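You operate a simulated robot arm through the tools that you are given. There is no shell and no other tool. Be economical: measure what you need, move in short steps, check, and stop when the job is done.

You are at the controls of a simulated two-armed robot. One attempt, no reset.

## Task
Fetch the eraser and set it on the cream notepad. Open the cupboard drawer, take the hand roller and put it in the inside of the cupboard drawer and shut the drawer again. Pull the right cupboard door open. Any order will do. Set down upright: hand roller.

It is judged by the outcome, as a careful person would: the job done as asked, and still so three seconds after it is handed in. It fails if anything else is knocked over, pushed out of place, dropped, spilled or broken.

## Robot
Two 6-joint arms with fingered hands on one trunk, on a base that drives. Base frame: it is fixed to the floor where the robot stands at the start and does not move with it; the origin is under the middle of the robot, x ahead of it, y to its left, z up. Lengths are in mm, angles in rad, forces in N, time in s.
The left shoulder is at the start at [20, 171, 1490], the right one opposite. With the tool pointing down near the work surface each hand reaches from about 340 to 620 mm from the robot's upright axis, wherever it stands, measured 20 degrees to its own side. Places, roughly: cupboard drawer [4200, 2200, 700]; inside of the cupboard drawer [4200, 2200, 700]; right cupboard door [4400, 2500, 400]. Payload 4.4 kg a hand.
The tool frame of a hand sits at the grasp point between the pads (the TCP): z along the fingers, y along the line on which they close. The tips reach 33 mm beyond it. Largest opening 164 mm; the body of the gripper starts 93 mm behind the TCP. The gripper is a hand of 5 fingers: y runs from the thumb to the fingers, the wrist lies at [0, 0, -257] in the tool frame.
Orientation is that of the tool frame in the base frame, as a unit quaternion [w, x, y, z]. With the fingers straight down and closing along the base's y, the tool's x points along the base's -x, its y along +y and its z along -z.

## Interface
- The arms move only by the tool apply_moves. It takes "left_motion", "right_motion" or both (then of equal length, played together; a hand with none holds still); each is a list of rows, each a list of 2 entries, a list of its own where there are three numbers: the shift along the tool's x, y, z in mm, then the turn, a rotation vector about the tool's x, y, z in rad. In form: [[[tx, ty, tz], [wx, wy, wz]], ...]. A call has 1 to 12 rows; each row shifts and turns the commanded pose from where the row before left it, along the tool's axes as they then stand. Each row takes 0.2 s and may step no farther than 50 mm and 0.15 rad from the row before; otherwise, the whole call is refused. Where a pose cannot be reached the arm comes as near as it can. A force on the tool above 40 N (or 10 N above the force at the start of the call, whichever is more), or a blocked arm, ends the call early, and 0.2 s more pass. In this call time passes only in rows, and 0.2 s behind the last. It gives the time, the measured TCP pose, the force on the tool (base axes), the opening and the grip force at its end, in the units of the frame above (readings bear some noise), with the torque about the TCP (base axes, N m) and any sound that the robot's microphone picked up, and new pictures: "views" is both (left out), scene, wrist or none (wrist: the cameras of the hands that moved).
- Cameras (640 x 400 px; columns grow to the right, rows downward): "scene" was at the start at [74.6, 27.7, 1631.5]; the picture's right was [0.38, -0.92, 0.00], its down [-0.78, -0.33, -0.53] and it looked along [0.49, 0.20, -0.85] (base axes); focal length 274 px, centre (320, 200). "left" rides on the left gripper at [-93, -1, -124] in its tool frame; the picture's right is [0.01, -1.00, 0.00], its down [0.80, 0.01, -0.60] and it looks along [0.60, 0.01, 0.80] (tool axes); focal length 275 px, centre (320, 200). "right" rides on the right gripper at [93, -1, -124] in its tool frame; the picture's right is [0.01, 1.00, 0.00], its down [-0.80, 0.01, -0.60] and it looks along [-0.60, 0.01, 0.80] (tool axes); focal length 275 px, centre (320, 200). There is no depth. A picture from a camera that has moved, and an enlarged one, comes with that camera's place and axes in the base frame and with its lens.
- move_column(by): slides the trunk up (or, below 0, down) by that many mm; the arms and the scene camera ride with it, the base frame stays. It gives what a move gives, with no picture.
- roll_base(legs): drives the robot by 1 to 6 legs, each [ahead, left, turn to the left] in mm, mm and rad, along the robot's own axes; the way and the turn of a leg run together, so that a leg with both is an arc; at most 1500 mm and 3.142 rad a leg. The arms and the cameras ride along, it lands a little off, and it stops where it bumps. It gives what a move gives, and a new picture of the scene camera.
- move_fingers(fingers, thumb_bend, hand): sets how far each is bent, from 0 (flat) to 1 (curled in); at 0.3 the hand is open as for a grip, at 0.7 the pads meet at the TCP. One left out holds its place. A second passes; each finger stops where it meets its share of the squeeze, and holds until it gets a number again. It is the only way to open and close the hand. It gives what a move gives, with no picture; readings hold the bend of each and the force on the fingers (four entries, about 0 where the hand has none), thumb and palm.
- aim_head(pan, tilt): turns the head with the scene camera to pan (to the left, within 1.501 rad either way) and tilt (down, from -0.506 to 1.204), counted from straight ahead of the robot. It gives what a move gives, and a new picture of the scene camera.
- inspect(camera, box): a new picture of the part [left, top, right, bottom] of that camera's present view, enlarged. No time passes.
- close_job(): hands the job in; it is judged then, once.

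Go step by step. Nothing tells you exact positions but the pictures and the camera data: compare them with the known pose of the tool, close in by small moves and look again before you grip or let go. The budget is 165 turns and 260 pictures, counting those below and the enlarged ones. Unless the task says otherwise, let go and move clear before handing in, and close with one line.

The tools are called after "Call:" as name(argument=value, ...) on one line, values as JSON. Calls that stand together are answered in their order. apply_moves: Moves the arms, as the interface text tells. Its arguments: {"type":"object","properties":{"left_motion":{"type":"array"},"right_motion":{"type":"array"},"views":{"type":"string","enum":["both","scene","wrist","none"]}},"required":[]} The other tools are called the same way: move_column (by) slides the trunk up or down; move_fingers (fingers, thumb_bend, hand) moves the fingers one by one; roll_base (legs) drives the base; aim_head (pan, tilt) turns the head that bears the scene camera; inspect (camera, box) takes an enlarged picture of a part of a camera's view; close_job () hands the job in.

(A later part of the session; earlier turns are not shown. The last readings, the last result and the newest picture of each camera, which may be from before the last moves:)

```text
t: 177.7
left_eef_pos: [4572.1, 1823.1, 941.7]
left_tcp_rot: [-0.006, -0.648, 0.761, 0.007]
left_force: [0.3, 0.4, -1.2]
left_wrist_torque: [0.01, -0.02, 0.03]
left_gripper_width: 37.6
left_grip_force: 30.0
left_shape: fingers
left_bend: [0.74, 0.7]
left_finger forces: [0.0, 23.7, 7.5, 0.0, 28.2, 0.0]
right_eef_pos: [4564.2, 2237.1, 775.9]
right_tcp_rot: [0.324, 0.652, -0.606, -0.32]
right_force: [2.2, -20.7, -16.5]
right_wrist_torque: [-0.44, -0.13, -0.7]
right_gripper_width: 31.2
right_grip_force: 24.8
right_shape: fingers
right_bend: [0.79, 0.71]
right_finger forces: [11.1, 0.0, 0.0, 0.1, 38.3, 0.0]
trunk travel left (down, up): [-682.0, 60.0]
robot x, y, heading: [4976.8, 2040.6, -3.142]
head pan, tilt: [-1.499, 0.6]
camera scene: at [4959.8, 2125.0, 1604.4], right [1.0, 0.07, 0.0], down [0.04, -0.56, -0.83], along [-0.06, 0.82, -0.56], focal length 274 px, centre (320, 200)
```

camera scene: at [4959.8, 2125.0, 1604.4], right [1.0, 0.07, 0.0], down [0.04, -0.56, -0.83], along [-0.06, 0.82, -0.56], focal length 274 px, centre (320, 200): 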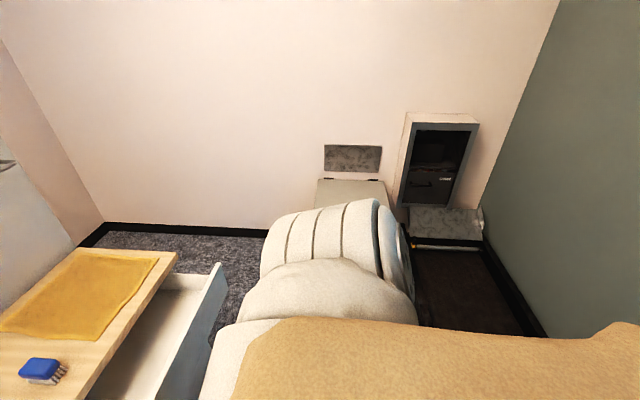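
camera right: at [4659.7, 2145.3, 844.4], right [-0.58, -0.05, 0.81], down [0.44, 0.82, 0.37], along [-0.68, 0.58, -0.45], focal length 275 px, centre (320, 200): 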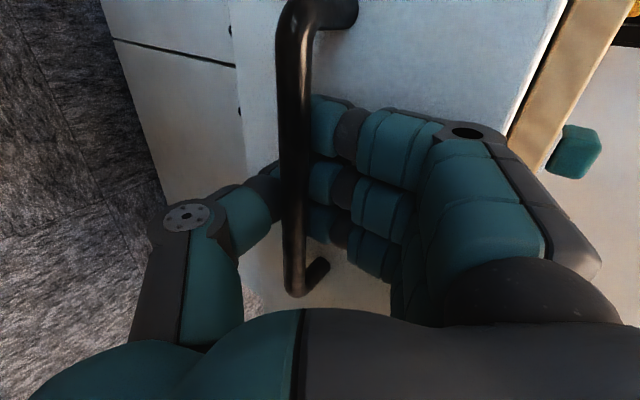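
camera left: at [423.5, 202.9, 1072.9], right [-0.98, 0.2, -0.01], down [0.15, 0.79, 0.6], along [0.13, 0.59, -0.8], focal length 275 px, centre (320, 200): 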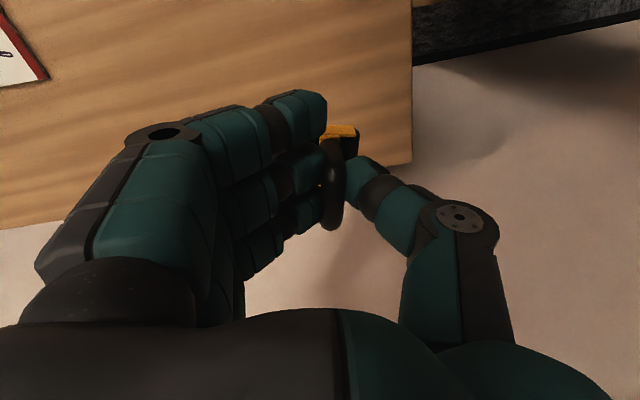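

There is about 280 mm or more behind me to the conveyor. I back up just 50 mm, pulling the drawer along.

Call:
roll_base(legs=[[-50, 0, 0]])

Call:
aim_head(pan=0.0, tilt=1.0)

```text
t: 178.7
left_eef_pos: [4625.2, 1822.6, 940.5]
left_tcp_rot: [-0.005, -0.649, 0.761, 0.006]
left_force: [0.7, 0.8, -1.3]
left_wrist_torque: [-0.02, 0.06, 0.02]
left_gripper_width: 37.7
left_grip_force: 30.1
left_shape: fingers
left_bend: [0.74, 0.7]
left_finger forces: [0.0, 23.7, 7.5, 0.1, 28.1, 0.1]
right_eef_pos: [4615.4, 2236.2, 776.0]
right_tcp_rot: [0.325, 0.652, -0.607, -0.319]
right_force: [0.4, -16.2, -19.5]
right_wrist_torque: [-0.21, 0.04, -0.82]
right_gripper_width: 31.3
right_grip_force: 25.2
right_shape: fingers
right_bend: [0.79, 0.71]
right_finger forces: [11.6, 0.0, 0.1, 0.1, 38.3, 0.1]
trunk travel left (down, up): [-682.0, 60.0]
robot x, y, heading: [5027.5, 2037.5, -3.144]
head pan, tilt: [-1.499, 0.6]
camera scene: at [5011.8, 2126.2, 1604.3], right [1.0, 0.07, 0.0], down [0.04, -0.56, -0.83], along [-0.06, 0.82, -0.56], focal length 274 px, centre (320, 200)
```

scene: 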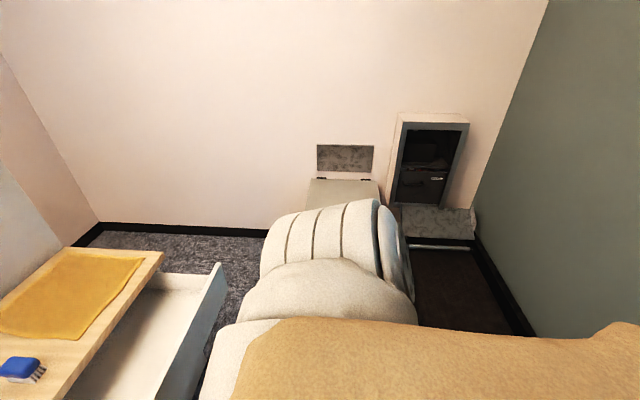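

```text
t: 180.3
left_eef_pos: [4623.7, 1822.8, 941.8]
left_tcp_rot: [-0.005, -0.649, 0.761, 0.005]
left_force: [-0.6, 0.0, -1.0]
left_wrist_torque: [0.04, 0.0, -0.02]
left_gripper_width: 37.4
left_grip_force: 29.5
left_shape: fingers
left_bend: [0.74, 0.7]
left_finger forces: [0.0, 23.6, 7.6, 0.0, 28.0, 0.0]
right_eef_pos: [4615.2, 2235.8, 774.9]
right_tcp_rot: [0.324, 0.653, -0.607, -0.318]
right_force: [1.8, -12.4, -8.7]
right_wrist_torque: [-0.41, -0.22, -0.6]
right_gripper_width: 30.9
right_grip_force: 22.8
right_shape: fingers
right_bend: [0.79, 0.71]
right_finger forces: [11.2, 0.0, 0.0, 0.0, 35.9, 0.0]
trunk travel left (down, up): [-682.0, 60.0]
robot x, y, heading: [5027.8, 2036.5, -3.144]
head pan, tilt: [0.0, 1.0]
camera scene: at [4947.5, 2037.6, 1572.3], right [0.0, 1.0, 0.0], down [0.84, 0.0, -0.54], along [-0.54, 0.0, -0.84], focal length 274 px, centre (320, 200)
```

scene: 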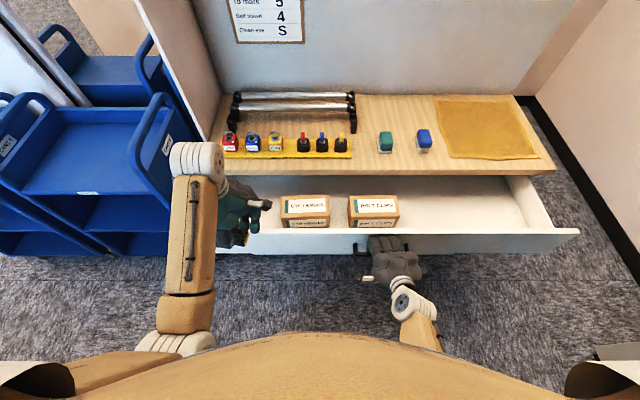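

The drawer is now about 205 mm open; the left part (y≈1660–1890) is free. I bring the roller over that space.

Call:
apply_moves(left_motion=[[[14, 35.5, 0], [0, 0, 0]], [[14, 35.5, 0], [0, 0, 0]], [[14, 35.5, 0], [0, 0, 0]], [[14, 35.5, 0], [0, 0, 0]], [[0, 0, 20], [0, 0, 0]], [[0, 0, 20], [0, 0, 0]]], views="both")

```text
t: 181.7
left_eef_pos: [4471.1, 1791.4, 903.1]
left_tcp_rot: [-0.006, -0.648, 0.761, 0.006]
left_force: [-0.1, -1.3, -1.4]
left_wrist_torque: [0.03, 0.01, 0.0]
left_gripper_width: 37.6
left_grip_force: 29.5
left_shape: fingers
left_bend: [0.74, 0.7]
left_finger forces: [0.0, 23.6, 7.4, 0.1, 28.2, 0.0]
right_eef_pos: [4614.6, 2235.9, 775.7]
right_tcp_rot: [0.324, 0.652, -0.607, -0.319]
right_force: [0.0, -9.4, -10.9]
right_wrist_torque: [-0.27, -0.13, -0.68]
right_gripper_width: 31.0
right_grip_force: 23.8
right_shape: fingers
right_bend: [0.79, 0.71]
right_finger forces: [11.3, 0.0, 0.0, 0.0, 36.6, 0.0]
trunk travel left (down, up): [-682.0, 60.0]
robot x, y, heading: [5029.2, 2037.4, -3.138]
head pan, tilt: [0.0, 1.0]
camera scene: at [4947.1, 2037.6, 1572.3], right [0.0, 1.0, 0.0], down [0.84, 0.0, -0.54], along [-0.54, 0.0, -0.84], focal length 274 px, centre (320, 200)
camera left: at [4488.9, 1882.2, 1027.1], right [0.99, -0.17, -0.02], down [-0.13, -0.79, 0.6], along [-0.11, -0.59, -0.8], focal length 275 px, centre (320, 200)
```

scene: 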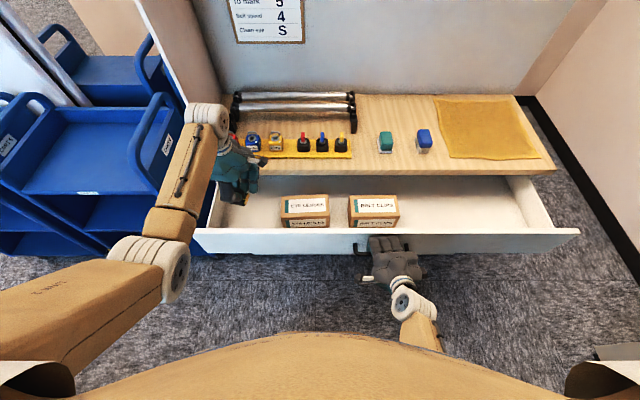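
left: 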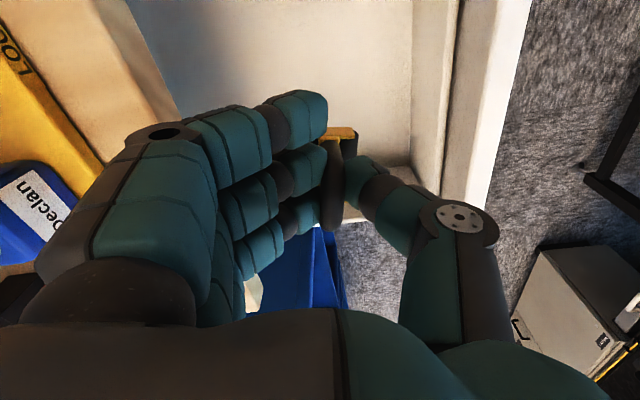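

Clear space under the roller. I shift 20 mm toward the middle and descend, watching force.

Call:
apply_moves(left_motion=[[[-21, -7, 20], [0, 0, 0]], [[0, 0, 30], [0, 0, 0]], [[0, 0, 30], [0, 0, 0]]], views="both")

Call:
inspect(camera="scene", box=[170, 120, 350, 260])

```text
t: 182.5
left_eef_pos: [4483.3, 1810.0, 821.6]
left_tcp_rot: [-0.005, -0.648, 0.761, 0.006]
left_force: [0.1, 0.3, -0.3]
left_wrist_torque: [0.0, -0.03, 0.01]
left_gripper_width: 37.2
left_grip_force: 29.4
left_shape: fingers
left_bend: [0.74, 0.7]
left_finger forces: [0.1, 23.6, 7.4, 0.1, 28.0, 0.0]
right_eef_pos: [4614.7, 2237.0, 774.0]
right_tcp_rot: [0.324, 0.652, -0.607, -0.319]
right_force: [-0.2, -10.0, -11.9]
right_wrist_torque: [-0.26, -0.1, -0.67]
right_gripper_width: 30.9
right_grip_force: 23.8
right_shape: fingers
right_bend: [0.79, 0.71]
right_finger forces: [11.3, 0.1, 0.0, 0.0, 36.4, 0.0]
trunk travel left (down, up): [-682.0, 60.0]
robot x, y, heading: [5023.1, 2039.6, -3.137]
head pan, tilt: [0.0, 1.0]
camera scene: at [4946.9, 2037.7, 1572.3], right [0.0, 1.0, 0.0], down [0.84, 0.0, -0.54], along [-0.54, 0.0, -0.84], focal length 274 px, centre (320, 200)
camera left: at [4499.9, 1900.3, 945.6], right [0.99, -0.17, -0.02], down [-0.13, -0.79, 0.6], along [-0.11, -0.59, -0.8], focal length 275 px, centre (320, 200)
```

scene: 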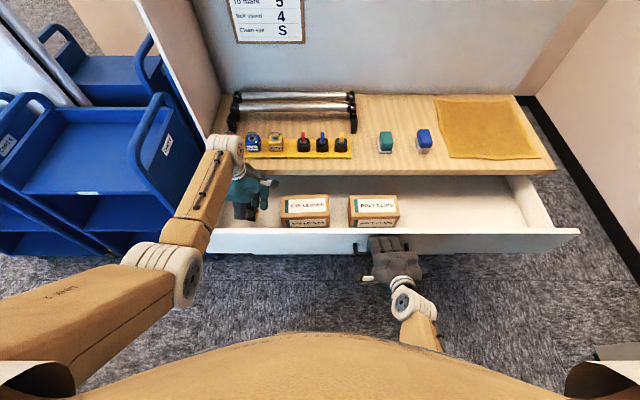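
left: 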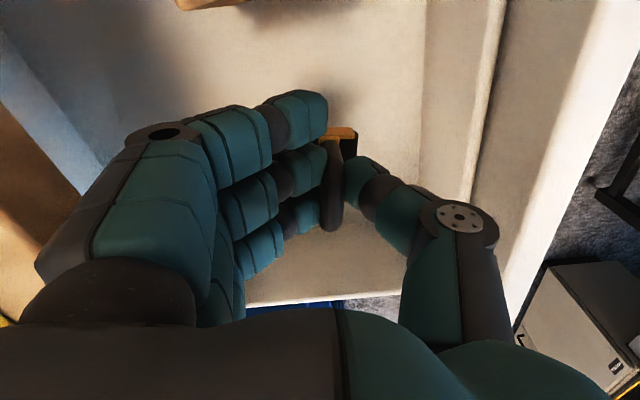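

```text
2.86 times, centred on (260, 190) of scene
camera zoom: at [4946.9, 2037.7, 1572.3], right [0.0, 1.0, 0.0], down [0.84, 0.0, -0.54], along [-0.54, 0.0, -0.84], focal length 784 px, centre (491, 229)
```

zoom: 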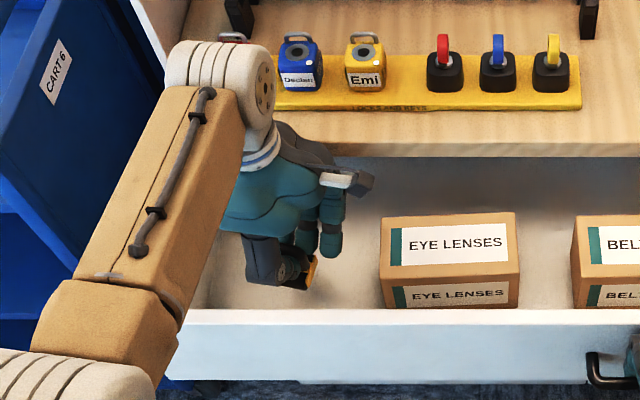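

Good placement beside the "Eye lenses" box. I lower in small steps until the floor is felt.

Call:
apply_moves(left_motion=[[[0, 0, 12], [0, 0, 0]], [[0, 0, 8], [0, 0, 0]]], views="wrist")

Call:
apply_moves(left_motion=[[[0, 0, 5], [0, 0, 0]], [[0, 0, 5], [0, 0, 0]]], views="none")

```text
t: 183.1
left_eef_pos: [4482.0, 1809.1, 802.3]
left_tcp_rot: [-0.005, -0.649, 0.761, 0.005]
left_force: [0.0, -0.2, -0.7]
left_wrist_torque: [0.03, 0.01, 0.03]
left_gripper_width: 37.4
left_grip_force: 29.6
left_shape: fingers
left_bend: [0.74, 0.7]
left_finger forces: [0.0, 23.7, 7.4, 0.0, 28.1, 0.1]
right_eef_pos: [4613.8, 2237.4, 775.9]
right_tcp_rot: [0.325, 0.652, -0.607, -0.319]
right_force: [-0.5, -10.0, -10.7]
right_wrist_torque: [-0.28, -0.14, -0.68]
right_gripper_width: 30.9
right_grip_force: 23.8
right_shape: fingers
right_bend: [0.79, 0.71]
right_finger forces: [11.4, 0.0, 0.1, 0.0, 36.0, 0.0]
trunk travel left (down, up): [-682.0, 60.0]
robot x, y, heading: [5029.7, 2040.2, -3.138]
head pan, tilt: [0.0, 1.0]
camera left: at [4499.9, 1900.5, 925.9], right [0.99, -0.17, -0.01], down [-0.13, -0.79, 0.6], along [-0.11, -0.59, -0.8], focal length 275 px, centre (320, 200)
```

left: 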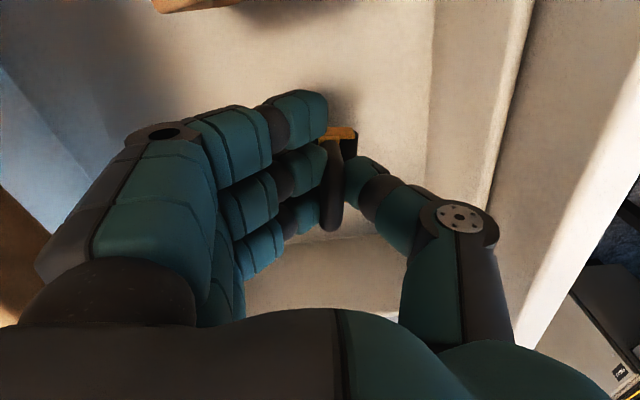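

```text
t: 183.7
left_eef_pos: [4482.6, 1809.4, 792.4]
left_tcp_rot: [-0.006, -0.649, 0.761, 0.006]
left_force: [0.4, 0.5, -1.2]
left_wrist_torque: [0.02, -0.02, -0.03]
left_gripper_width: 37.2
left_grip_force: 29.4
left_shape: fingers
left_bend: [0.74, 0.7]
left_finger forces: [0.0, 23.5, 7.3, 0.0, 28.1, 0.1]
right_eef_pos: [4614.4, 2236.0, 776.0]
right_tcp_rot: [0.325, 0.652, -0.607, -0.318]
right_force: [-0.5, -10.4, -10.6]
right_wrist_torque: [-0.28, -0.06, -0.66]
right_gripper_width: 31.1
right_grip_force: 23.2
right_shape: fingers
right_bend: [0.79, 0.71]
right_finger forces: [11.4, 0.0, 0.0, 0.0, 36.2, 0.0]
trunk travel left (down, up): [-682.0, 60.0]
robot x, y, heading: [5026.6, 2042.9, -3.137]
head pan, tilt: [0.0, 1.0]
```

Call:
apply_moves(left_motion=[[[0, 0, 4], [0, 0, 0]], [[0, 0, 4], [0, 0, 0]]], views="none")

Call:
apply_moves(left_motion=[[[0, 0, 4], [0, 0, 0]], [[0, 0, 3], [0, 0, 0]]], views="wrist")

```text
t: 184.3
left_eef_pos: [4482.4, 1810.5, 784.1]
left_tcp_rot: [-0.005, -0.649, 0.761, 0.006]
left_force: [0.0, -0.7, -0.9]
left_wrist_torque: [-0.01, -0.01, -0.01]
left_gripper_width: 37.2
left_grip_force: 29.8
left_shape: fingers
left_bend: [0.74, 0.7]
left_finger forces: [0.0, 23.5, 7.3, 0.0, 28.1, 0.0]
right_eef_pos: [4614.5, 2236.0, 775.4]
right_tcp_rot: [0.325, 0.651, -0.607, -0.318]
right_force: [0.6, -9.6, -11.6]
right_wrist_torque: [-0.23, -0.09, -0.7]
right_gripper_width: 31.2
right_grip_force: 24.1
right_shape: fingers
right_bend: [0.79, 0.71]
right_finger forces: [11.3, 0.0, 0.0, 0.0, 36.2, 0.0]
trunk travel left (down, up): [-682.0, 60.0]
robot x, y, heading: [5027.2, 2037.9, -3.133]
head pan, tilt: [0.0, 1.0]
```

```text
t: 184.9
left_eef_pos: [4482.1, 1811.5, 779.5]
left_tcp_rot: [-0.006, -0.648, 0.761, 0.006]
left_force: [-2.8, -1.3, 10.9]
left_wrist_torque: [0.07, -0.18, -0.05]
left_gripper_width: 37.0
left_grip_force: 33.0
left_shape: fingers
left_bend: [0.74, 0.71]
left_finger forces: [0.1, 28.4, 8.1, 0.0, 30.2, 0.0]
right_eef_pos: [4614.9, 2236.4, 774.6]
right_tcp_rot: [0.325, 0.652, -0.607, -0.318]
right_force: [0.4, -9.5, -12.0]
right_wrist_torque: [-0.25, -0.12, -0.7]
right_gripper_width: 30.9
right_grip_force: 23.3
right_shape: fingers
right_bend: [0.79, 0.71]
right_finger forces: [11.2, 0.1, 0.1, 0.0, 37.5, 0.0]
trunk travel left (down, up): [-682.0, 60.0]
robot x, y, heading: [5030.6, 2038.2, -3.137]
head pan, tilt: [0.0, 1.0]
camera left: at [4499.2, 1902.0, 904.4], right [0.99, -0.17, -0.02], down [-0.12, -0.79, 0.6], along [-0.12, -0.59, -0.8], focal length 275 px, centre (320, 200)
```

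left: 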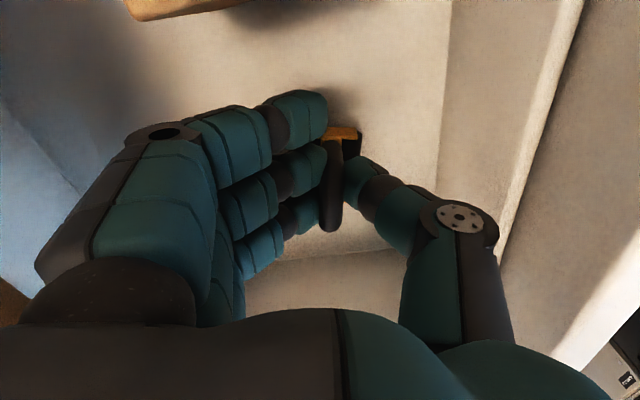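

Floor contact felt (11 N). I ease up 1 mm and release.

Call:
apply_moves(left_motion=[[[0, 0, -1.5], [0, 0, 0]]], views="none")

Call:
move_fingers(hand="left", fingers=0.64, thumb_bend=0.6)

Call:
inspect(camera="left", box=[0, 0, 640, 400])

```text
t: 185.3
left_eef_pos: [4482.2, 1810.2, 781.6]
left_tcp_rot: [-0.006, -0.649, 0.761, 0.006]
left_force: [-3.4, -1.5, 10.0]
left_wrist_torque: [0.11, -0.07, 0.01]
left_gripper_width: 37.1
left_grip_force: 33.9
left_shape: fingers
left_bend: [0.74, 0.71]
left_finger forces: [0.0, 29.8, 7.4, 0.1, 30.3, 0.0]
right_eef_pos: [4614.3, 2236.3, 774.9]
right_tcp_rot: [0.325, 0.652, -0.607, -0.318]
right_force: [2.5, -10.4, -11.6]
right_wrist_torque: [-0.25, -0.15, -0.71]
right_gripper_width: 31.1
right_grip_force: 24.8
right_shape: fingers
right_bend: [0.79, 0.71]
right_finger forces: [11.0, 0.1, 0.0, 0.0, 38.4, 0.0]
trunk travel left (down, up): [-682.0, 60.0]
robot x, y, heading: [5024.7, 2032.9, -3.137]
head pan, tilt: [0.0, 1.0]
```

```text
t: 186.3
left_eef_pos: [4482.5, 1810.5, 779.3]
left_tcp_rot: [-0.005, -0.649, 0.761, 0.007]
left_force: [0.4, -0.3, 0.3]
left_wrist_torque: [-0.05, -0.01, -0.04]
left_gripper_width: 55.2
left_grip_force: 0.0
left_shape: fingers
left_bend: [0.64, 0.6]
left_finger forces: [0.0, 0.0, 0.1, 0.0, 0.1, 0.1]
right_eef_pos: [4614.5, 2236.1, 775.2]
right_tcp_rot: [0.325, 0.653, -0.606, -0.318]
right_force: [1.2, -10.5, -11.9]
right_wrist_torque: [-0.27, -0.1, -0.66]
right_gripper_width: 30.8
right_grip_force: 24.9
right_shape: fingers
right_bend: [0.79, 0.71]
right_finger forces: [11.1, 0.0, 0.0, 0.0, 36.8, 0.0]
trunk travel left (down, up): [-682.0, 60.0]
robot x, y, heading: [5031.8, 2039.5, -3.14]
head pan, tilt: [0.0, 1.0]
```

```text
1.00 times, centred on (320, 200) of left (not enlarged: the box is as wide or as high as the picture)
camera zoom: at [4499.9, 1901.4, 903.8], right [0.99, -0.17, -0.01], down [-0.13, -0.79, 0.6], along [-0.11, -0.59, -0.8], focal length 275 px, centre (320, 200)
```

zoom: 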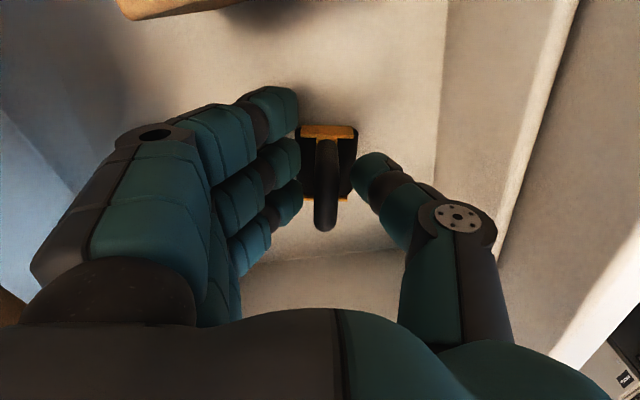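

The roller stands free and upright. I lift the hand straight up.

Call:
apply_moves(left_motion=[[[0, 0, -10], [0, 0, 0]], [[0, 0, -25], [0, 0, 0]], [[0, 0, -40], [0, 0, 0]], [[0, 0, -40], [0, 0, 0]], [[0, 0, -40], [0, 0, 0]]], views="both")

```text
t: 187.5
left_eef_pos: [4482.3, 1809.1, 934.9]
left_tcp_rot: [-0.005, -0.649, 0.761, 0.005]
left_force: [-0.7, -0.1, 0.3]
left_wrist_torque: [0.0, 0.0, 0.02]
left_gripper_width: 55.3
left_grip_force: 0.2
left_shape: fingers
left_bend: [0.64, 0.6]
left_finger forces: [0.1, 0.0, 0.0, 0.0, 0.0, 0.0]
right_eef_pos: [4614.1, 2235.7, 775.0]
right_tcp_rot: [0.325, 0.652, -0.606, -0.318]
right_force: [-1.1, -10.1, -11.8]
right_wrist_torque: [-0.22, -0.09, -0.71]
right_gripper_width: 30.9
right_grip_force: 24.3
right_shape: fingers
right_bend: [0.79, 0.71]
right_finger forces: [11.4, 0.1, 0.1, 0.0, 36.4, 0.1]
trunk travel left (down, up): [-682.0, 60.0]
robot x, y, heading: [5025.1, 2038.8, -3.138]
head pan, tilt: [0.0, 1.0]
camera scene: at [4947.1, 2038.0, 1572.3], right [0.0, 1.0, 0.0], down [0.84, 0.0, -0.54], along [-0.54, 0.0, -0.84], focal length 274 px, centre (320, 200)
camera left: at [4498.9, 1900.1, 1059.0], right [0.99, -0.17, -0.01], down [-0.13, -0.79, 0.6], along [-0.11, -0.59, -0.8], focal length 275 px, centre (320, 200)
```

scene: 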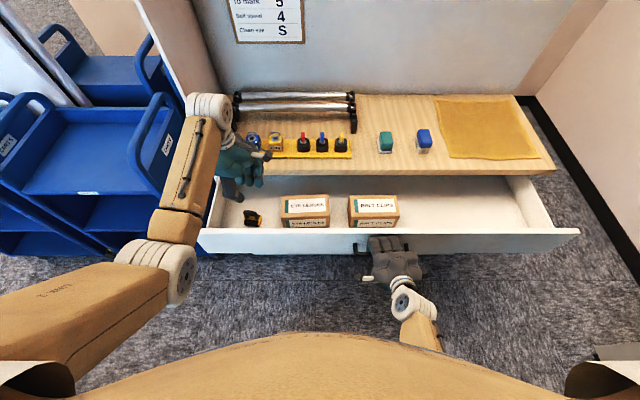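
left: 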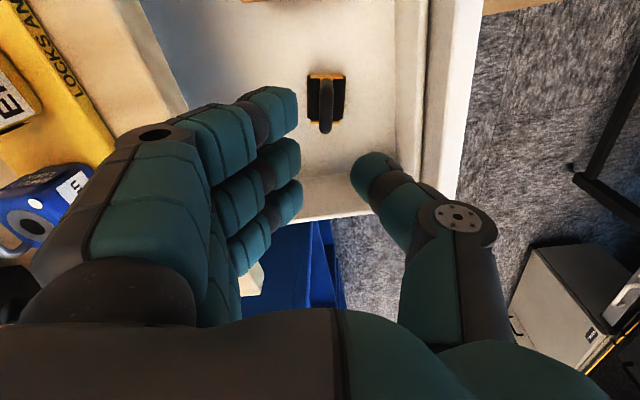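

The roller is upright in the drawer. I withdraw the left hand, then start pushing the drawer shut slowly with the right hand on the bar.

Call:
apply_moves(left_motion=[[[-7, -43, 0], [0, 0, 0]], [[-7, -43, 0], [0, 0, 0]], [[-7, -43, 0], [0, 0, 0]]], views="none")

Call:
apply_moves(right_motion=[[[-0.6, 5.8, 8.1], [0, 0, 0]], [[-0.6, 5.8, 8.1], [0, 0, 0]], [[-0.6, 5.8, 8.1], [0, 0, 0]], [[-0.6, 5.8, 8.1], [0, 0, 0]], [[-0.6, 5.8, 8.1], [0, 0, 0]], [[-0.6, 5.8, 8.1], [0, 0, 0]], [[-0.6, 5.8, 8.1], [0, 0, 0]], [[-0.6, 5.8, 8.1], [0, 0, 0]]], views="both")

```text
t: 188.3
left_eef_pos: [4614.3, 1808.7, 933.7]
left_tcp_rot: [-0.005, -0.649, 0.761, 0.006]
left_force: [1.0, -0.8, -0.1]
left_wrist_torque: [0.02, -0.01, -0.01]
left_gripper_width: 55.5
left_grip_force: 0.1
left_shape: fingers
left_bend: [0.64, 0.6]
left_finger forces: [0.0, 0.0, 0.1, 0.0, 0.1, 0.0]
right_eef_pos: [4614.2, 2236.7, 775.3]
right_tcp_rot: [0.325, 0.651, -0.607, -0.319]
right_force: [3.0, -8.9, -11.0]
right_wrist_torque: [-0.21, -0.16, -0.68]
right_gripper_width: 31.0
right_grip_force: 25.7
right_shape: fingers
right_bend: [0.79, 0.71]
right_finger forces: [11.0, 0.1, 0.0, 0.0, 39.2, 0.0]
trunk travel left (down, up): [-682.0, 60.0]
robot x, y, heading: [5028.2, 2037.7, -3.142]
head pan, tilt: [0.0, 1.0]
```

```text
t: 190.1
left_eef_pos: [4613.9, 1809.4, 932.1]
left_tcp_rot: [-0.005, -0.648, 0.761, 0.005]
left_force: [0.1, -1.1, 0.0]
left_wrist_torque: [-0.03, -0.04, -0.03]
left_gripper_width: 55.5
left_grip_force: 0.1
left_shape: fingers
left_bend: [0.64, 0.6]
left_finger forces: [0.1, 0.0, 0.0, 0.0, 0.0, 0.0]
right_eef_pos: [4532.7, 2236.1, 776.3]
right_tcp_rot: [0.325, 0.652, -0.607, -0.319]
right_force: [-0.9, -3.0, -11.5]
right_wrist_torque: [-0.1, -0.1, -0.66]
right_gripper_width: 30.8
right_grip_force: 23.2
right_shape: fingers
right_bend: [0.79, 0.71]
right_finger forces: [11.6, 0.1, 0.1, 0.0, 35.6, 0.0]
trunk travel left (down, up): [-682.0, 60.0]
robot x, y, heading: [5029.5, 2038.3, -3.139]
head pan, tilt: [0.0, 1.0]
camera scene: at [4946.6, 2038.6, 1572.3], right [0.0, 1.0, 0.0], down [0.84, 0.0, -0.54], along [-0.54, 0.0, -0.84], focal length 274 px, centre (320, 200)
camera right: at [4639.2, 2147.2, 844.0], right [-0.58, -0.06, 0.81], down [0.43, 0.82, 0.38], along [-0.69, 0.57, -0.45], focal length 275 px, centre (320, 200)
```

scene: 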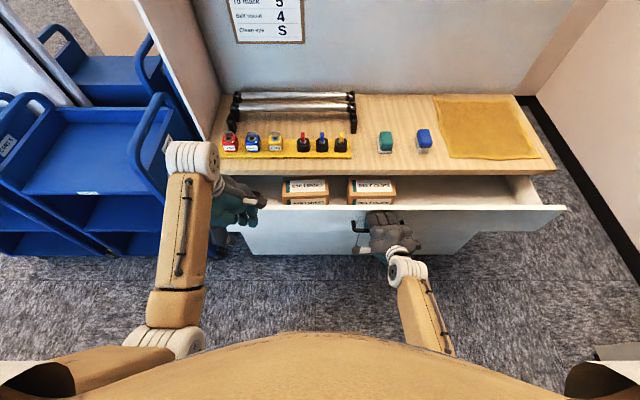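
right: 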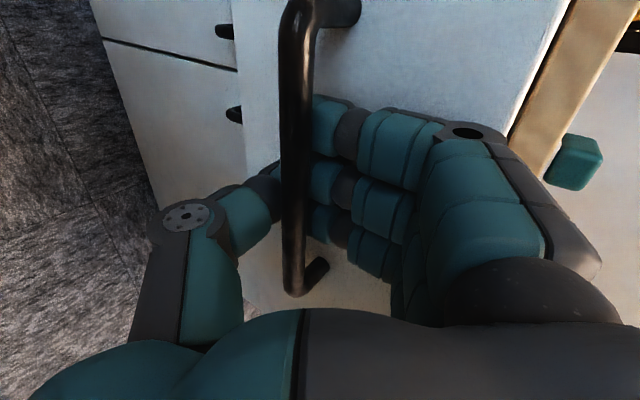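

Going well. I continue pushing until it seats.

Call:
apply_moves(right_motion=[[[-0.6, 5.8, 8.1], [0, 0, 0]], [[-0.6, 5.8, 8.1], [0, 0, 0]], [[-0.6, 5.8, 8.1], [0, 0, 0]], [[-0.6, 5.8, 8.1], [0, 0, 0]], [[-0.6, 5.8, 8.1], [0, 0, 0]], [[-0.6, 5.8, 8.1], [0, 0, 0]], [[-0.6, 5.8, 8.1], [0, 0, 0]], [[-0.6, 5.8, 8.1], [0, 0, 0]], [[-0.6, 5.8, 8.1], [0, 0, 0]], [[-0.6, 5.8, 8.1], [0, 0, 0]], [[-0.6, 5.8, 8.1], [0, 0, 0]], [[-0.6, 5.8, 8.1], [0, 0, 0]]], views="both")

```text
t: 192.7
left_eef_pos: [4613.0, 1809.2, 931.8]
left_tcp_rot: [-0.005, -0.648, 0.761, 0.006]
left_force: [1.1, 0.1, -0.5]
left_wrist_torque: [-0.01, 0.02, -0.02]
left_gripper_width: 55.3
left_grip_force: 0.0
left_shape: fingers
left_bend: [0.64, 0.6]
left_finger forces: [0.0, 0.0, 0.1, 0.0, 0.0, 0.0]
right_eef_pos: [4411.8, 2236.4, 774.0]
right_tcp_rot: [0.326, 0.652, -0.606, -0.319]
right_force: [-3.2, -0.6, -5.8]
right_wrist_torque: [-0.16, -0.17, -0.67]
right_gripper_width: 31.2
right_grip_force: 22.7
right_shape: fingers
right_bend: [0.79, 0.72]
right_finger forces: [12.3, 0.1, 0.0, 0.0, 32.9, 0.1]
trunk travel left (down, up): [-682.0, 60.0]
robot x, y, heading: [5027.0, 2040.9, -3.138]
head pan, tilt: [0.0, 1.0]
camera scene: at [4946.8, 2038.7, 1572.3], right [0.0, 1.0, 0.0], down [0.84, 0.0, -0.54], along [-0.54, 0.0, -0.84], focal length 274 px, centre (320, 200)
camera right: at [4517.8, 2146.9, 843.3], right [-0.58, -0.07, 0.81], down [0.43, 0.82, 0.38], along [-0.69, 0.57, -0.45], focal length 275 px, centre (320, 200)
```

scene: 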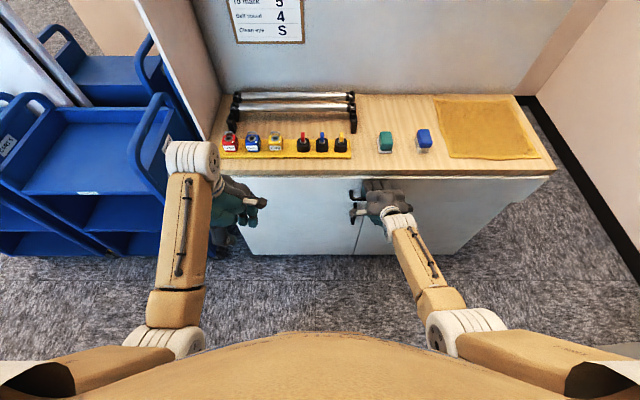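
right: 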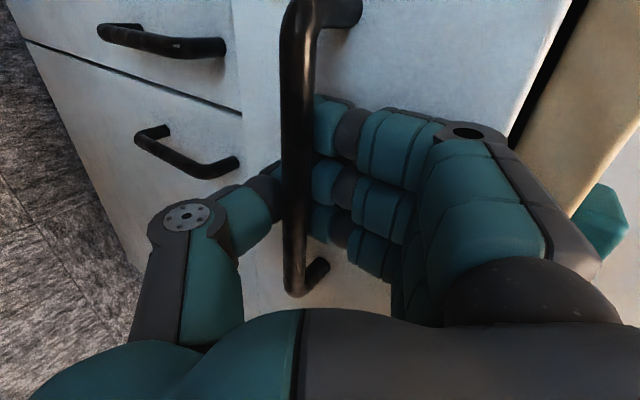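

Nearly shut; a few more millimetres until it stops.

Call:
apply_moves(right_motion=[[[-0.4, 4, 5.6], [0, 0, 0]], [[-0.4, 4, 5.6], [0, 0, 0]], [[-0.4, 4, 5.6], [0, 0, 0]], [[-0.4, 4, 5.6], [0, 0, 0]], [[-0.4, 4, 5.6], [0, 0, 0]]], views="wrist")

```text
t: 193.9
left_eef_pos: [4613.5, 1809.3, 933.0]
left_tcp_rot: [-0.005, -0.649, 0.761, 0.007]
left_force: [-0.5, 0.3, 0.0]
left_wrist_torque: [0.01, -0.02, 0.0]
left_gripper_width: 55.4
left_grip_force: 0.0
left_shape: fingers
left_bend: [0.64, 0.6]
left_finger forces: [0.0, 0.0, 0.1, 0.0, 0.0, 0.0]
right_eef_pos: [4383.8, 2236.7, 771.5]
right_tcp_rot: [0.323, 0.652, -0.609, -0.315]
right_force: [24.7, -6.4, -13.2]
right_wrist_torque: [-1.22, 1.85, -1.61]
right_gripper_width: 30.5
right_grip_force: 38.7
right_shape: fingers
right_bend: [0.79, 0.72]
right_finger forces: [9.9, 0.0, 0.1, 33.6, 33.4, 0.0]
trunk travel left (down, up): [-682.0, 60.0]
robot x, y, heading: [5026.5, 2040.2, -3.144]
head pan, tilt: [0.0, 1.0]
camera right: at [4489.3, 2147.5, 841.5], right [-0.59, -0.06, 0.8], down [0.43, 0.82, 0.38], along [-0.68, 0.57, -0.46], focal length 275 px, centre (320, 200)
```

right: 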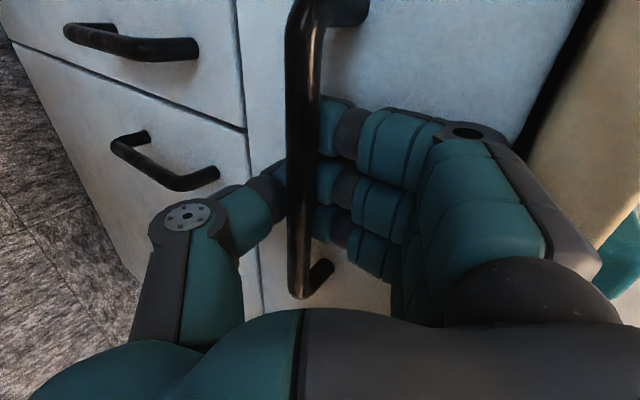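

A firm stop (25 N): the drawer is shut. I open the hand and withdraw along the fingers.

Call:
move_fingers(hand="right", fingers=0.6, thumb_bend=0.45)

Call:
inspect(camera="right", box=[0, 0, 640, 400])

```text
t: 194.9
left_eef_pos: [4615.2, 1809.5, 933.7]
left_tcp_rot: [-0.006, -0.649, 0.761, 0.006]
left_force: [-0.6, -0.2, -0.7]
left_wrist_torque: [-0.05, 0.02, 0.03]
left_gripper_width: 55.7
left_grip_force: 0.1
left_shape: fingers
left_bend: [0.64, 0.6]
left_finger forces: [0.0, 0.0, 0.1, 0.0, 0.1, 0.0]
right_eef_pos: [4387.4, 2237.4, 768.3]
right_tcp_rot: [0.318, 0.654, -0.61, -0.314]
right_force: [34.0, -7.8, -10.1]
right_wrist_torque: [-0.76, -0.55, -1.69]
right_gripper_width: 65.0
right_grip_force: 20.9
right_shape: fingers
right_bend: [0.76, 0.45]
right_finger forces: [3.8, 0.0, 0.1, 38.0, 0.0, 0.0]
trunk travel left (down, up): [-682.0, 60.0]
robot x, y, heading: [5029.0, 2036.2, -3.144]
head pan, tilt: [0.0, 1.0]
```

```text
1.00 times, centred on (320, 200) of right (not enlarged: the box is as wide or as high as the picture)
camera zoom: at [4492.2, 2148.2, 839.5], right [-0.6, -0.06, 0.8], down [0.43, 0.82, 0.38], along [-0.68, 0.57, -0.46], focal length 275 px, centre (320, 200)
```

zoom: 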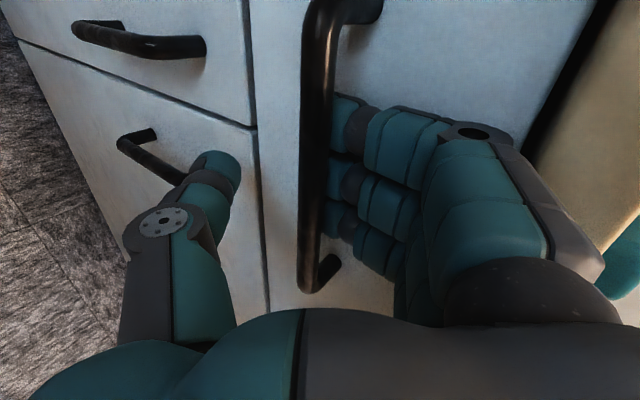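

The fingertips are wedged against the face. I alternate small retreats and opening.

Call:
apply_moves(right_motion=[[[0, 2, -10], [0, 0, 0]]], views="none")

Call:
move_fingers(hand="right", fingers=0.62)

Call:
apply_moves(right_motion=[[[0, 1, -8], [0, 0, 0]]], views="none")

Call:
move_fingers(hand="right", fingers=0.6)

Call:
inspect(camera="right", box=[0, 0, 640, 400])

```text
t: 195.3
left_eef_pos: [4613.9, 1810.0, 932.5]
left_tcp_rot: [-0.006, -0.649, 0.761, 0.005]
left_force: [-0.1, -0.2, -0.4]
left_wrist_torque: [0.0, 0.05, -0.02]
left_gripper_width: 55.4
left_grip_force: 0.0
left_shape: fingers
left_bend: [0.64, 0.6]
left_finger forces: [0.0, 0.1, 0.1, 0.0, 0.0, 0.0]
right_eef_pos: [4394.6, 2239.9, 772.0]
right_tcp_rot: [0.316, 0.655, -0.612, -0.313]
right_force: [25.0, -1.9, -21.9]
right_wrist_torque: [-0.78, -0.51, -1.35]
right_gripper_width: 69.2
right_grip_force: 19.7
right_shape: fingers
right_bend: [0.74, 0.45]
right_finger forces: [3.0, 0.1, 0.0, 36.9, 0.0, 0.1]
trunk travel left (down, up): [-682.0, 60.0]
robot x, y, heading: [5024.0, 2038.2, -3.141]
head pan, tilt: [0.0, 1.0]
```

```text
t: 196.3
left_eef_pos: [4615.1, 1809.7, 933.5]
left_tcp_rot: [-0.006, -0.649, 0.761, 0.006]
left_force: [0.1, 0.2, 0.5]
left_wrist_torque: [-0.03, 0.02, -0.01]
left_gripper_width: 55.7
left_grip_force: 0.0
left_shape: fingers
left_bend: [0.64, 0.6]
left_finger forces: [0.1, 0.1, 0.1, 0.1, 0.1, 0.0]
right_eef_pos: [4394.8, 2239.0, 774.3]
right_tcp_rot: [0.317, 0.654, -0.61, -0.314]
right_force: [31.1, 3.1, -12.7]
right_wrist_torque: [-0.43, -0.61, -1.77]
right_gripper_width: 68.4
right_grip_force: 19.0
right_shape: fingers
right_bend: [0.72, 0.45]
right_finger forces: [3.3, 0.0, 0.1, 34.9, 0.1, 0.1]
trunk travel left (down, up): [-682.0, 60.0]
robot x, y, heading: [5027.4, 2038.8, -3.141]
head pan, tilt: [0.0, 1.0]
```

```text
t: 196.7
left_eef_pos: [4614.8, 1810.1, 933.3]
left_tcp_rot: [-0.006, -0.649, 0.761, 0.006]
left_force: [1.2, -0.4, -0.4]
left_wrist_torque: [-0.03, 0.01, 0.01]
left_gripper_width: 55.5
left_grip_force: 0.1
left_shape: fingers
left_bend: [0.64, 0.6]
left_finger forces: [0.0, 0.1, 0.0, 0.1, 0.0, 0.0]
right_eef_pos: [4401.2, 2238.3, 778.4]
right_tcp_rot: [0.317, 0.654, -0.611, -0.313]
right_force: [27.7, 1.8, -17.9]
right_wrist_torque: [-0.76, -0.4, -1.51]
right_gripper_width: 72.8
right_grip_force: 17.1
right_shape: fingers
right_bend: [0.7, 0.45]
right_finger forces: [1.0, 0.0, 0.0, 33.4, 0.0, 0.1]
trunk travel left (down, up): [-682.0, 60.0]
robot x, y, heading: [5026.4, 2038.5, -3.143]
head pan, tilt: [0.0, 1.0]
```

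```text
t: 197.7
left_eef_pos: [4614.7, 1809.8, 932.6]
left_tcp_rot: [-0.006, -0.648, 0.761, 0.005]
left_force: [0.0, 0.4, 0.0]
left_wrist_torque: [0.01, 0.02, 0.01]
left_gripper_width: 55.3
left_grip_force: 0.1
left_shape: fingers
left_bend: [0.64, 0.6]
left_finger forces: [0.1, 0.1, 0.0, 0.1, 0.0, 0.1]
right_eef_pos: [4401.3, 2238.1, 779.4]
right_tcp_rot: [0.317, 0.654, -0.611, -0.313]
right_force: [30.5, -0.4, -15.8]
right_wrist_torque: [-0.64, -0.57, -1.56]
right_gripper_width: 72.8
right_grip_force: 17.7
right_shape: fingers
right_bend: [0.69, 0.45]
right_finger forces: [0.8, 0.1, 0.1, 34.8, 0.1, 0.0]
trunk travel left (down, up): [-682.0, 60.0]
robot x, y, heading: [5027.7, 2039.2, -3.143]
head pan, tilt: [0.0, 1.0]
```

```text
1.00 times, centred on (320, 200) of right (not enlarged: the box is as wide or as high as the picture)
camera zoom: at [4505.7, 2149.4, 850.1], right [-0.6, -0.06, 0.8], down [0.43, 0.82, 0.39], along [-0.68, 0.57, -0.46], focal length 275 px, centre (320, 200)
```

zoom: 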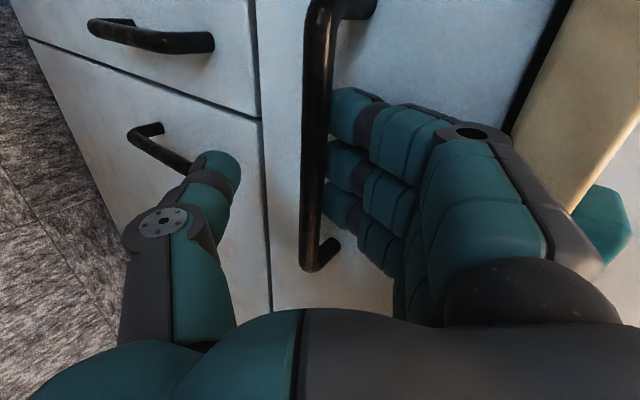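

The fingers are nearly out. I withdraw 45 mm straight back and check.

Call:
apply_moves(right_motion=[[[0, 1, -15], [0, 0, 0]], [[0, 1, -15], [0, 0, 0]], [[0, 0, -20], [0, 0, 0]], [[0, 0, -25], [0, 0, 0]]], views="both")

```text
t: 198.7
left_eef_pos: [4614.3, 1809.6, 933.2]
left_tcp_rot: [-0.005, -0.649, 0.761, 0.006]
left_force: [0.1, 0.1, 1.1]
left_wrist_torque: [0.02, 0.04, 0.01]
left_gripper_width: 55.5
left_grip_force: 0.1
left_shape: fingers
left_bend: [0.64, 0.6]
left_finger forces: [0.1, 0.0, 0.0, 0.1, 0.0, 0.0]
right_eef_pos: [4453.6, 2237.2, 836.8]
right_tcp_rot: [0.327, 0.652, -0.605, -0.32]
right_force: [0.7, 0.2, 0.1]
right_wrist_torque: [0.0, 0.0, 0.0]
right_gripper_width: 89.5
right_grip_force: 0.0
right_shape: fingers
right_bend: [0.6, 0.45]
right_finger forces: [0.0, 0.0, 0.0, 0.0, 0.0, 0.1]
trunk travel left (down, up): [-682.0, 60.0]
robot x, y, heading: [5025.0, 2038.4, -3.138]
head pan, tilt: [0.0, 1.0]
camera scene: at [4948.4, 2038.5, 1572.5], right [0.0, 1.0, 0.0], down [0.84, 0.0, -0.54], along [-0.54, 0.0, -0.84], focal length 274 px, centre (320, 200)
camera right: at [4559.4, 2149.2, 904.6], right [-0.58, -0.07, 0.81], down [0.43, 0.82, 0.37], along [-0.69, 0.57, -0.45], focal length 275 px, centre (320, 200)
```

scene: 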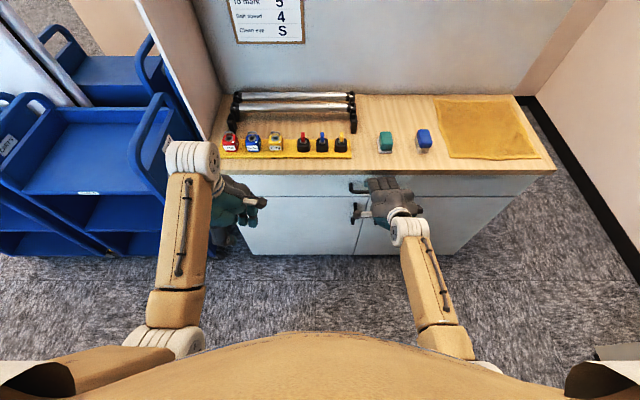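
right: 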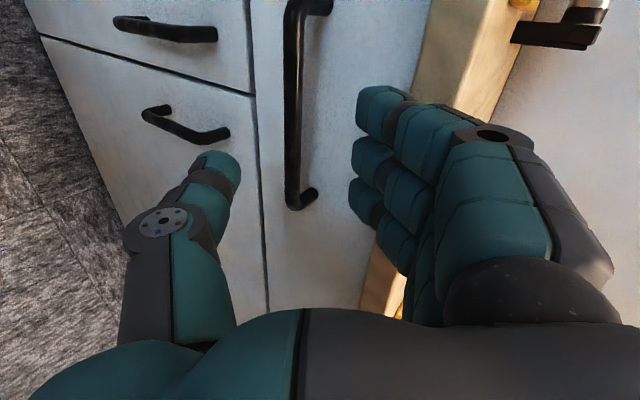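

The drawer is shut. Next is the right door: I back the right hand off, lower the trunk, and turn the hand so it closes sideways on the vertical handle.

Call:
apply_moves(right_motion=[[[1, -17, -24], [0, 0, 0]], [[1, -17, -24], [0, 0, 0]]], views="none")

Call:
move_column(by=-200)

Call:
apply_moves(right_motion=[[[0, 0, 0], [0, 0, -0.143]], [[0, 0, 0], [0, 0, -0.143]], [[0, 0, 0], [0, 0, -0.143]], [[0, 0, 0], [0, 0, -0.143]], [[0, 0, 0], [0, 0, -0.143]], [[0, 0, 0], [0, 0, -0.143]], [[0, 0, 0], [0, 0, -0.143]], [[0, 0, 0], [0, 0, -0.143]], [[0, 0, 0], [0, 0, -0.143]], [[0, 0, 0], [0, 0, -0.143]], [[0, 0, 0], [0, 0, -0.143]]], views="both")

```text
t: 199.3
left_eef_pos: [4614.3, 1808.3, 930.9]
left_tcp_rot: [-0.005, -0.649, 0.76, 0.006]
left_force: [-0.6, -0.7, -1.0]
left_wrist_torque: [-0.01, 0.01, 0.0]
left_gripper_width: 55.7
left_grip_force: 0.0
left_shape: fingers
left_bend: [0.64, 0.6]
left_finger forces: [0.1, 0.0, 0.0, 0.0, 0.0, 0.1]
right_eef_pos: [4513.0, 2239.3, 835.5]
right_tcp_rot: [0.324, 0.652, -0.606, -0.32]
right_force: [0.4, 0.4, -0.1]
right_wrist_torque: [0.0, 0.01, 0.05]
right_gripper_width: 89.5
right_grip_force: 0.0
right_shape: fingers
right_bend: [0.6, 0.45]
right_finger forces: [0.1, 0.1, 0.0, 0.0, 0.1, 0.0]
trunk travel left (down, up): [-682.0, 60.0]
robot x, y, heading: [5028.1, 2040.8, -3.139]
head pan, tilt: [0.0, 1.0]
```

```text
t: 201.4
left_eef_pos: [4615.5, 1810.6, 733.3]
left_tcp_rot: [-0.005, -0.649, 0.761, 0.006]
left_force: [-0.6, 0.0, 0.8]
left_wrist_torque: [-0.03, -0.05, -0.04]
left_gripper_width: 55.5
left_grip_force: 0.2
left_shape: fingers
left_bend: [0.64, 0.6]
left_finger forces: [0.1, 0.0, 0.0, 0.1, 0.0, 0.1]
right_eef_pos: [4512.5, 2241.2, 633.9]
right_tcp_rot: [0.326, 0.651, -0.607, -0.318]
right_force: [0.7, -0.9, 0.8]
right_wrist_torque: [-0.02, -0.01, -0.02]
right_gripper_width: 89.5
right_grip_force: 0.1
right_shape: fingers
right_bend: [0.6, 0.45]
right_finger forces: [0.0, 0.1, 0.0, 0.0, 0.0, 0.0]
trunk travel left (down, up): [-482.0, 260.0]
robot x, y, heading: [5023.6, 2041.5, -3.14]
head pan, tilt: [0.0, 1.0]
```

```text
t: 203.8
left_eef_pos: [4615.4, 1809.3, 733.3]
left_tcp_rot: [-0.005, -0.648, 0.762, 0.006]
left_force: [-0.2, -0.4, -0.4]
left_wrist_torque: [0.02, 0.0, -0.02]
left_gripper_width: 55.5
left_grip_force: 0.0
left_shape: fingers
left_bend: [0.64, 0.6]
left_finger forces: [0.0, 0.0, 0.0, 0.0, 0.1, 0.0]
right_eef_pos: [4510.2, 2240.7, 634.1]
right_tcp_rot: [0.003, 0.89, 0.034, -0.455]
right_force: [-0.3, -0.3, -0.1]
right_wrist_torque: [0.01, -0.02, 0.0]
right_gripper_width: 89.7
right_grip_force: 0.0
right_shape: fingers
right_bend: [0.6, 0.45]
right_finger forces: [0.0, 0.0, 0.0, 0.1, 0.0, 0.0]
trunk travel left (down, up): [-482.0, 260.0]
robot x, y, heading: [5028.0, 2039.8, -3.139]
head pan, tilt: [0.0, 1.0]
camera scene: at [4939.4, 2038.5, 1372.1], right [0.0, 1.0, 0.0], down [0.84, 0.0, -0.54], along [-0.54, 0.0, -0.84], focal length 274 px, centre (320, 200)
camera right: at [4665.0, 2251.2, 630.2], right [0.07, -1.0, -0.03], down [0.02, -0.03, 1.0], along [-1.0, -0.07, 0.02], focal length 275 px, centre (320, 200)
```

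scene: 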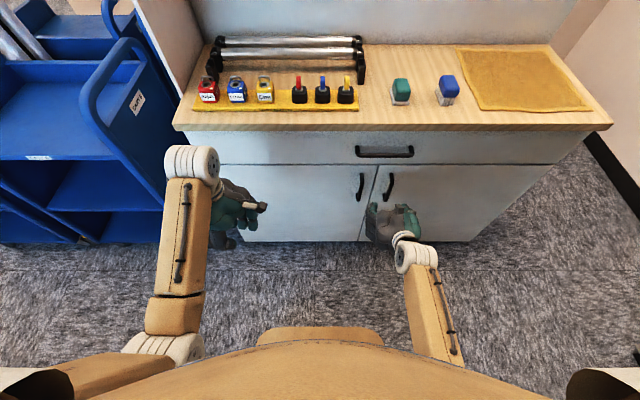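
right: 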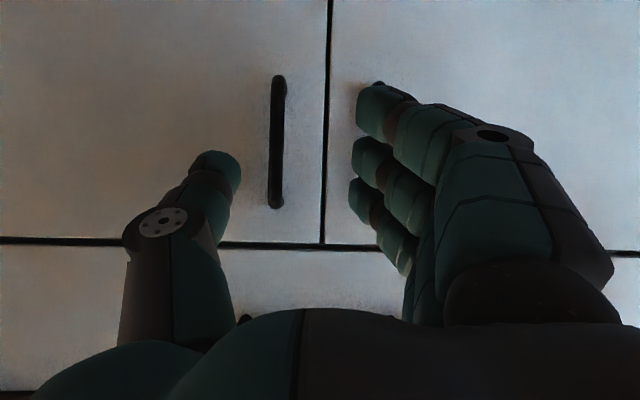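

The right door's handle is at about (4378, 2276), z 509–645. I move to just in front of it.

Call:
apply_moves(right_motion=[[[-17.5, -21, 29.5], [0, 0, 0]], [[-17.5, -21, 29.5], [0, 0, 0]]], views="wrist")

```text
t: 204.4
left_eef_pos: [4614.9, 1810.4, 733.6]
left_tcp_rot: [-0.005, -0.649, 0.761, 0.006]
left_force: [-0.1, -0.2, 0.0]
left_wrist_torque: [0.04, -0.01, 0.0]
left_gripper_width: 55.4
left_grip_force: 0.1
left_shape: fingers
left_bend: [0.64, 0.6]
left_finger forces: [0.0, 0.0, 0.0, 0.1, 0.0, 0.0]
right_eef_pos: [4442.8, 2278.8, 632.6]
right_tcp_rot: [0.004, 0.89, 0.033, -0.454]
right_force: [0.4, 0.0, -0.4]
right_wrist_torque: [-0.04, 0.05, 0.02]
right_gripper_width: 89.4
right_grip_force: 0.2
right_shape: fingers
right_bend: [0.6, 0.45]
right_finger forces: [0.0, 0.0, 0.0, 0.0, 0.0, 0.0]
trunk travel left (down, up): [-482.0, 260.0]
robot x, y, heading: [5029.4, 2039.7, -3.138]
head pan, tilt: [0.0, 1.0]
camera right: at [4596.3, 2289.0, 629.1], right [0.07, -1.0, -0.03], down [0.02, -0.03, 1.0], along [-1.0, -0.07, 0.02], focal length 275 px, centre (320, 200)
```

right: 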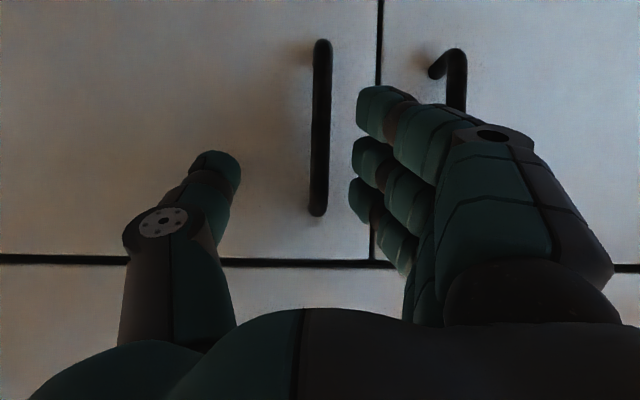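

The handle is centred between thumb and fingers. I advance 38 mm and close.

Call:
apply_moves(right_motion=[[[0, 0, 20], [0, 0, 0]], [[0, 0, 18], [0, 0, 0]]], views="none")

Call:
move_fingers(hand="right", fingers=0.82, thumb_bend=0.8)

Call:
inspect(camera="right", box=[0, 0, 640, 400])

```text
t: 205.0
left_eef_pos: [4614.8, 1810.2, 732.5]
left_tcp_rot: [-0.005, -0.649, 0.761, 0.006]
left_force: [-0.8, 0.4, -0.5]
left_wrist_torque: [-0.03, -0.09, 0.01]
left_gripper_width: 55.5
left_grip_force: 0.0
left_shape: fingers
left_bend: [0.64, 0.6]
left_finger forces: [0.1, 0.1, 0.0, 0.1, 0.0, 0.0]
right_eef_pos: [4422.5, 2278.2, 600.4]
right_tcp_rot: [0.004, 0.894, 0.032, -0.447]
right_force: [20.5, -0.5, 6.2]
right_wrist_torque: [-0.26, 0.65, 0.85]
right_gripper_width: 90.1
right_grip_force: 9.6
right_shape: fingers
right_bend: [0.6, 0.45]
right_finger forces: [0.1, 0.2, 0.0, 20.0, 0.0, 0.1]
trunk travel left (down, up): [-482.0, 260.0]
robot x, y, heading: [5028.3, 2034.2, -3.143]
head pan, tilt: [0.0, 1.0]
stopped in row 2 (right hand): the force on the tool passed its limit at 55 N (the readings are from after the stop); the commanded pose is now the measured one
```

```text
t: 206.0
left_eef_pos: [4614.9, 1810.5, 731.7]
left_tcp_rot: [-0.005, -0.649, 0.761, 0.007]
left_force: [0.1, 0.1, -0.2]
left_wrist_torque: [-0.03, 0.03, -0.02]
left_gripper_width: 55.7
left_grip_force: 0.2
left_shape: fingers
left_bend: [0.64, 0.6]
left_finger forces: [0.0, 0.0, 0.0, 0.0, 0.0, 0.0]
right_eef_pos: [4421.6, 2275.1, 602.6]
right_tcp_rot: [0.005, 0.894, 0.032, -0.447]
right_force: [0.9, -29.6, -14.1]
right_wrist_torque: [0.2, -0.01, 0.92]
right_gripper_width: 37.9
right_grip_force: 39.3
right_shape: fingers
right_bend: [0.72, 0.69]
right_finger forces: [0.1, 0.1, 48.4, 12.5, 17.4, 0.0]
trunk travel left (down, up): [-482.0, 260.0]
robot x, y, heading: [5029.1, 2035.4, -3.14]
head pan, tilt: [0.0, 1.0]
```

```text
1.00 times, centred on (320, 200) of right (not enlarged: the box is as wide or as high as the picture)
camera zoom: at [4574.4, 2285.0, 602.2], right [0.07, -1.0, -0.03], down [0.0, -0.03, 1.0], along [-1.0, -0.07, 0.0], focal length 275 px, centre (320, 200)
```

zoom: 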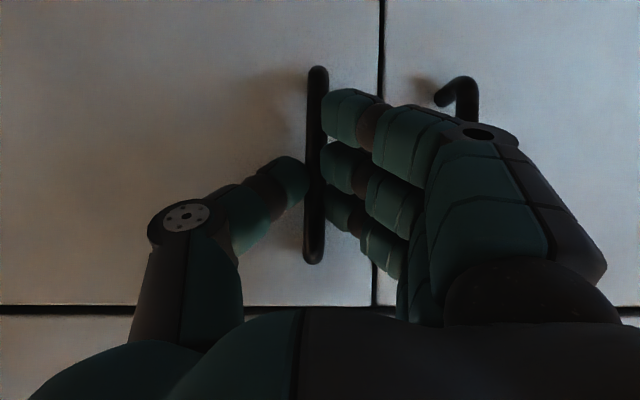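

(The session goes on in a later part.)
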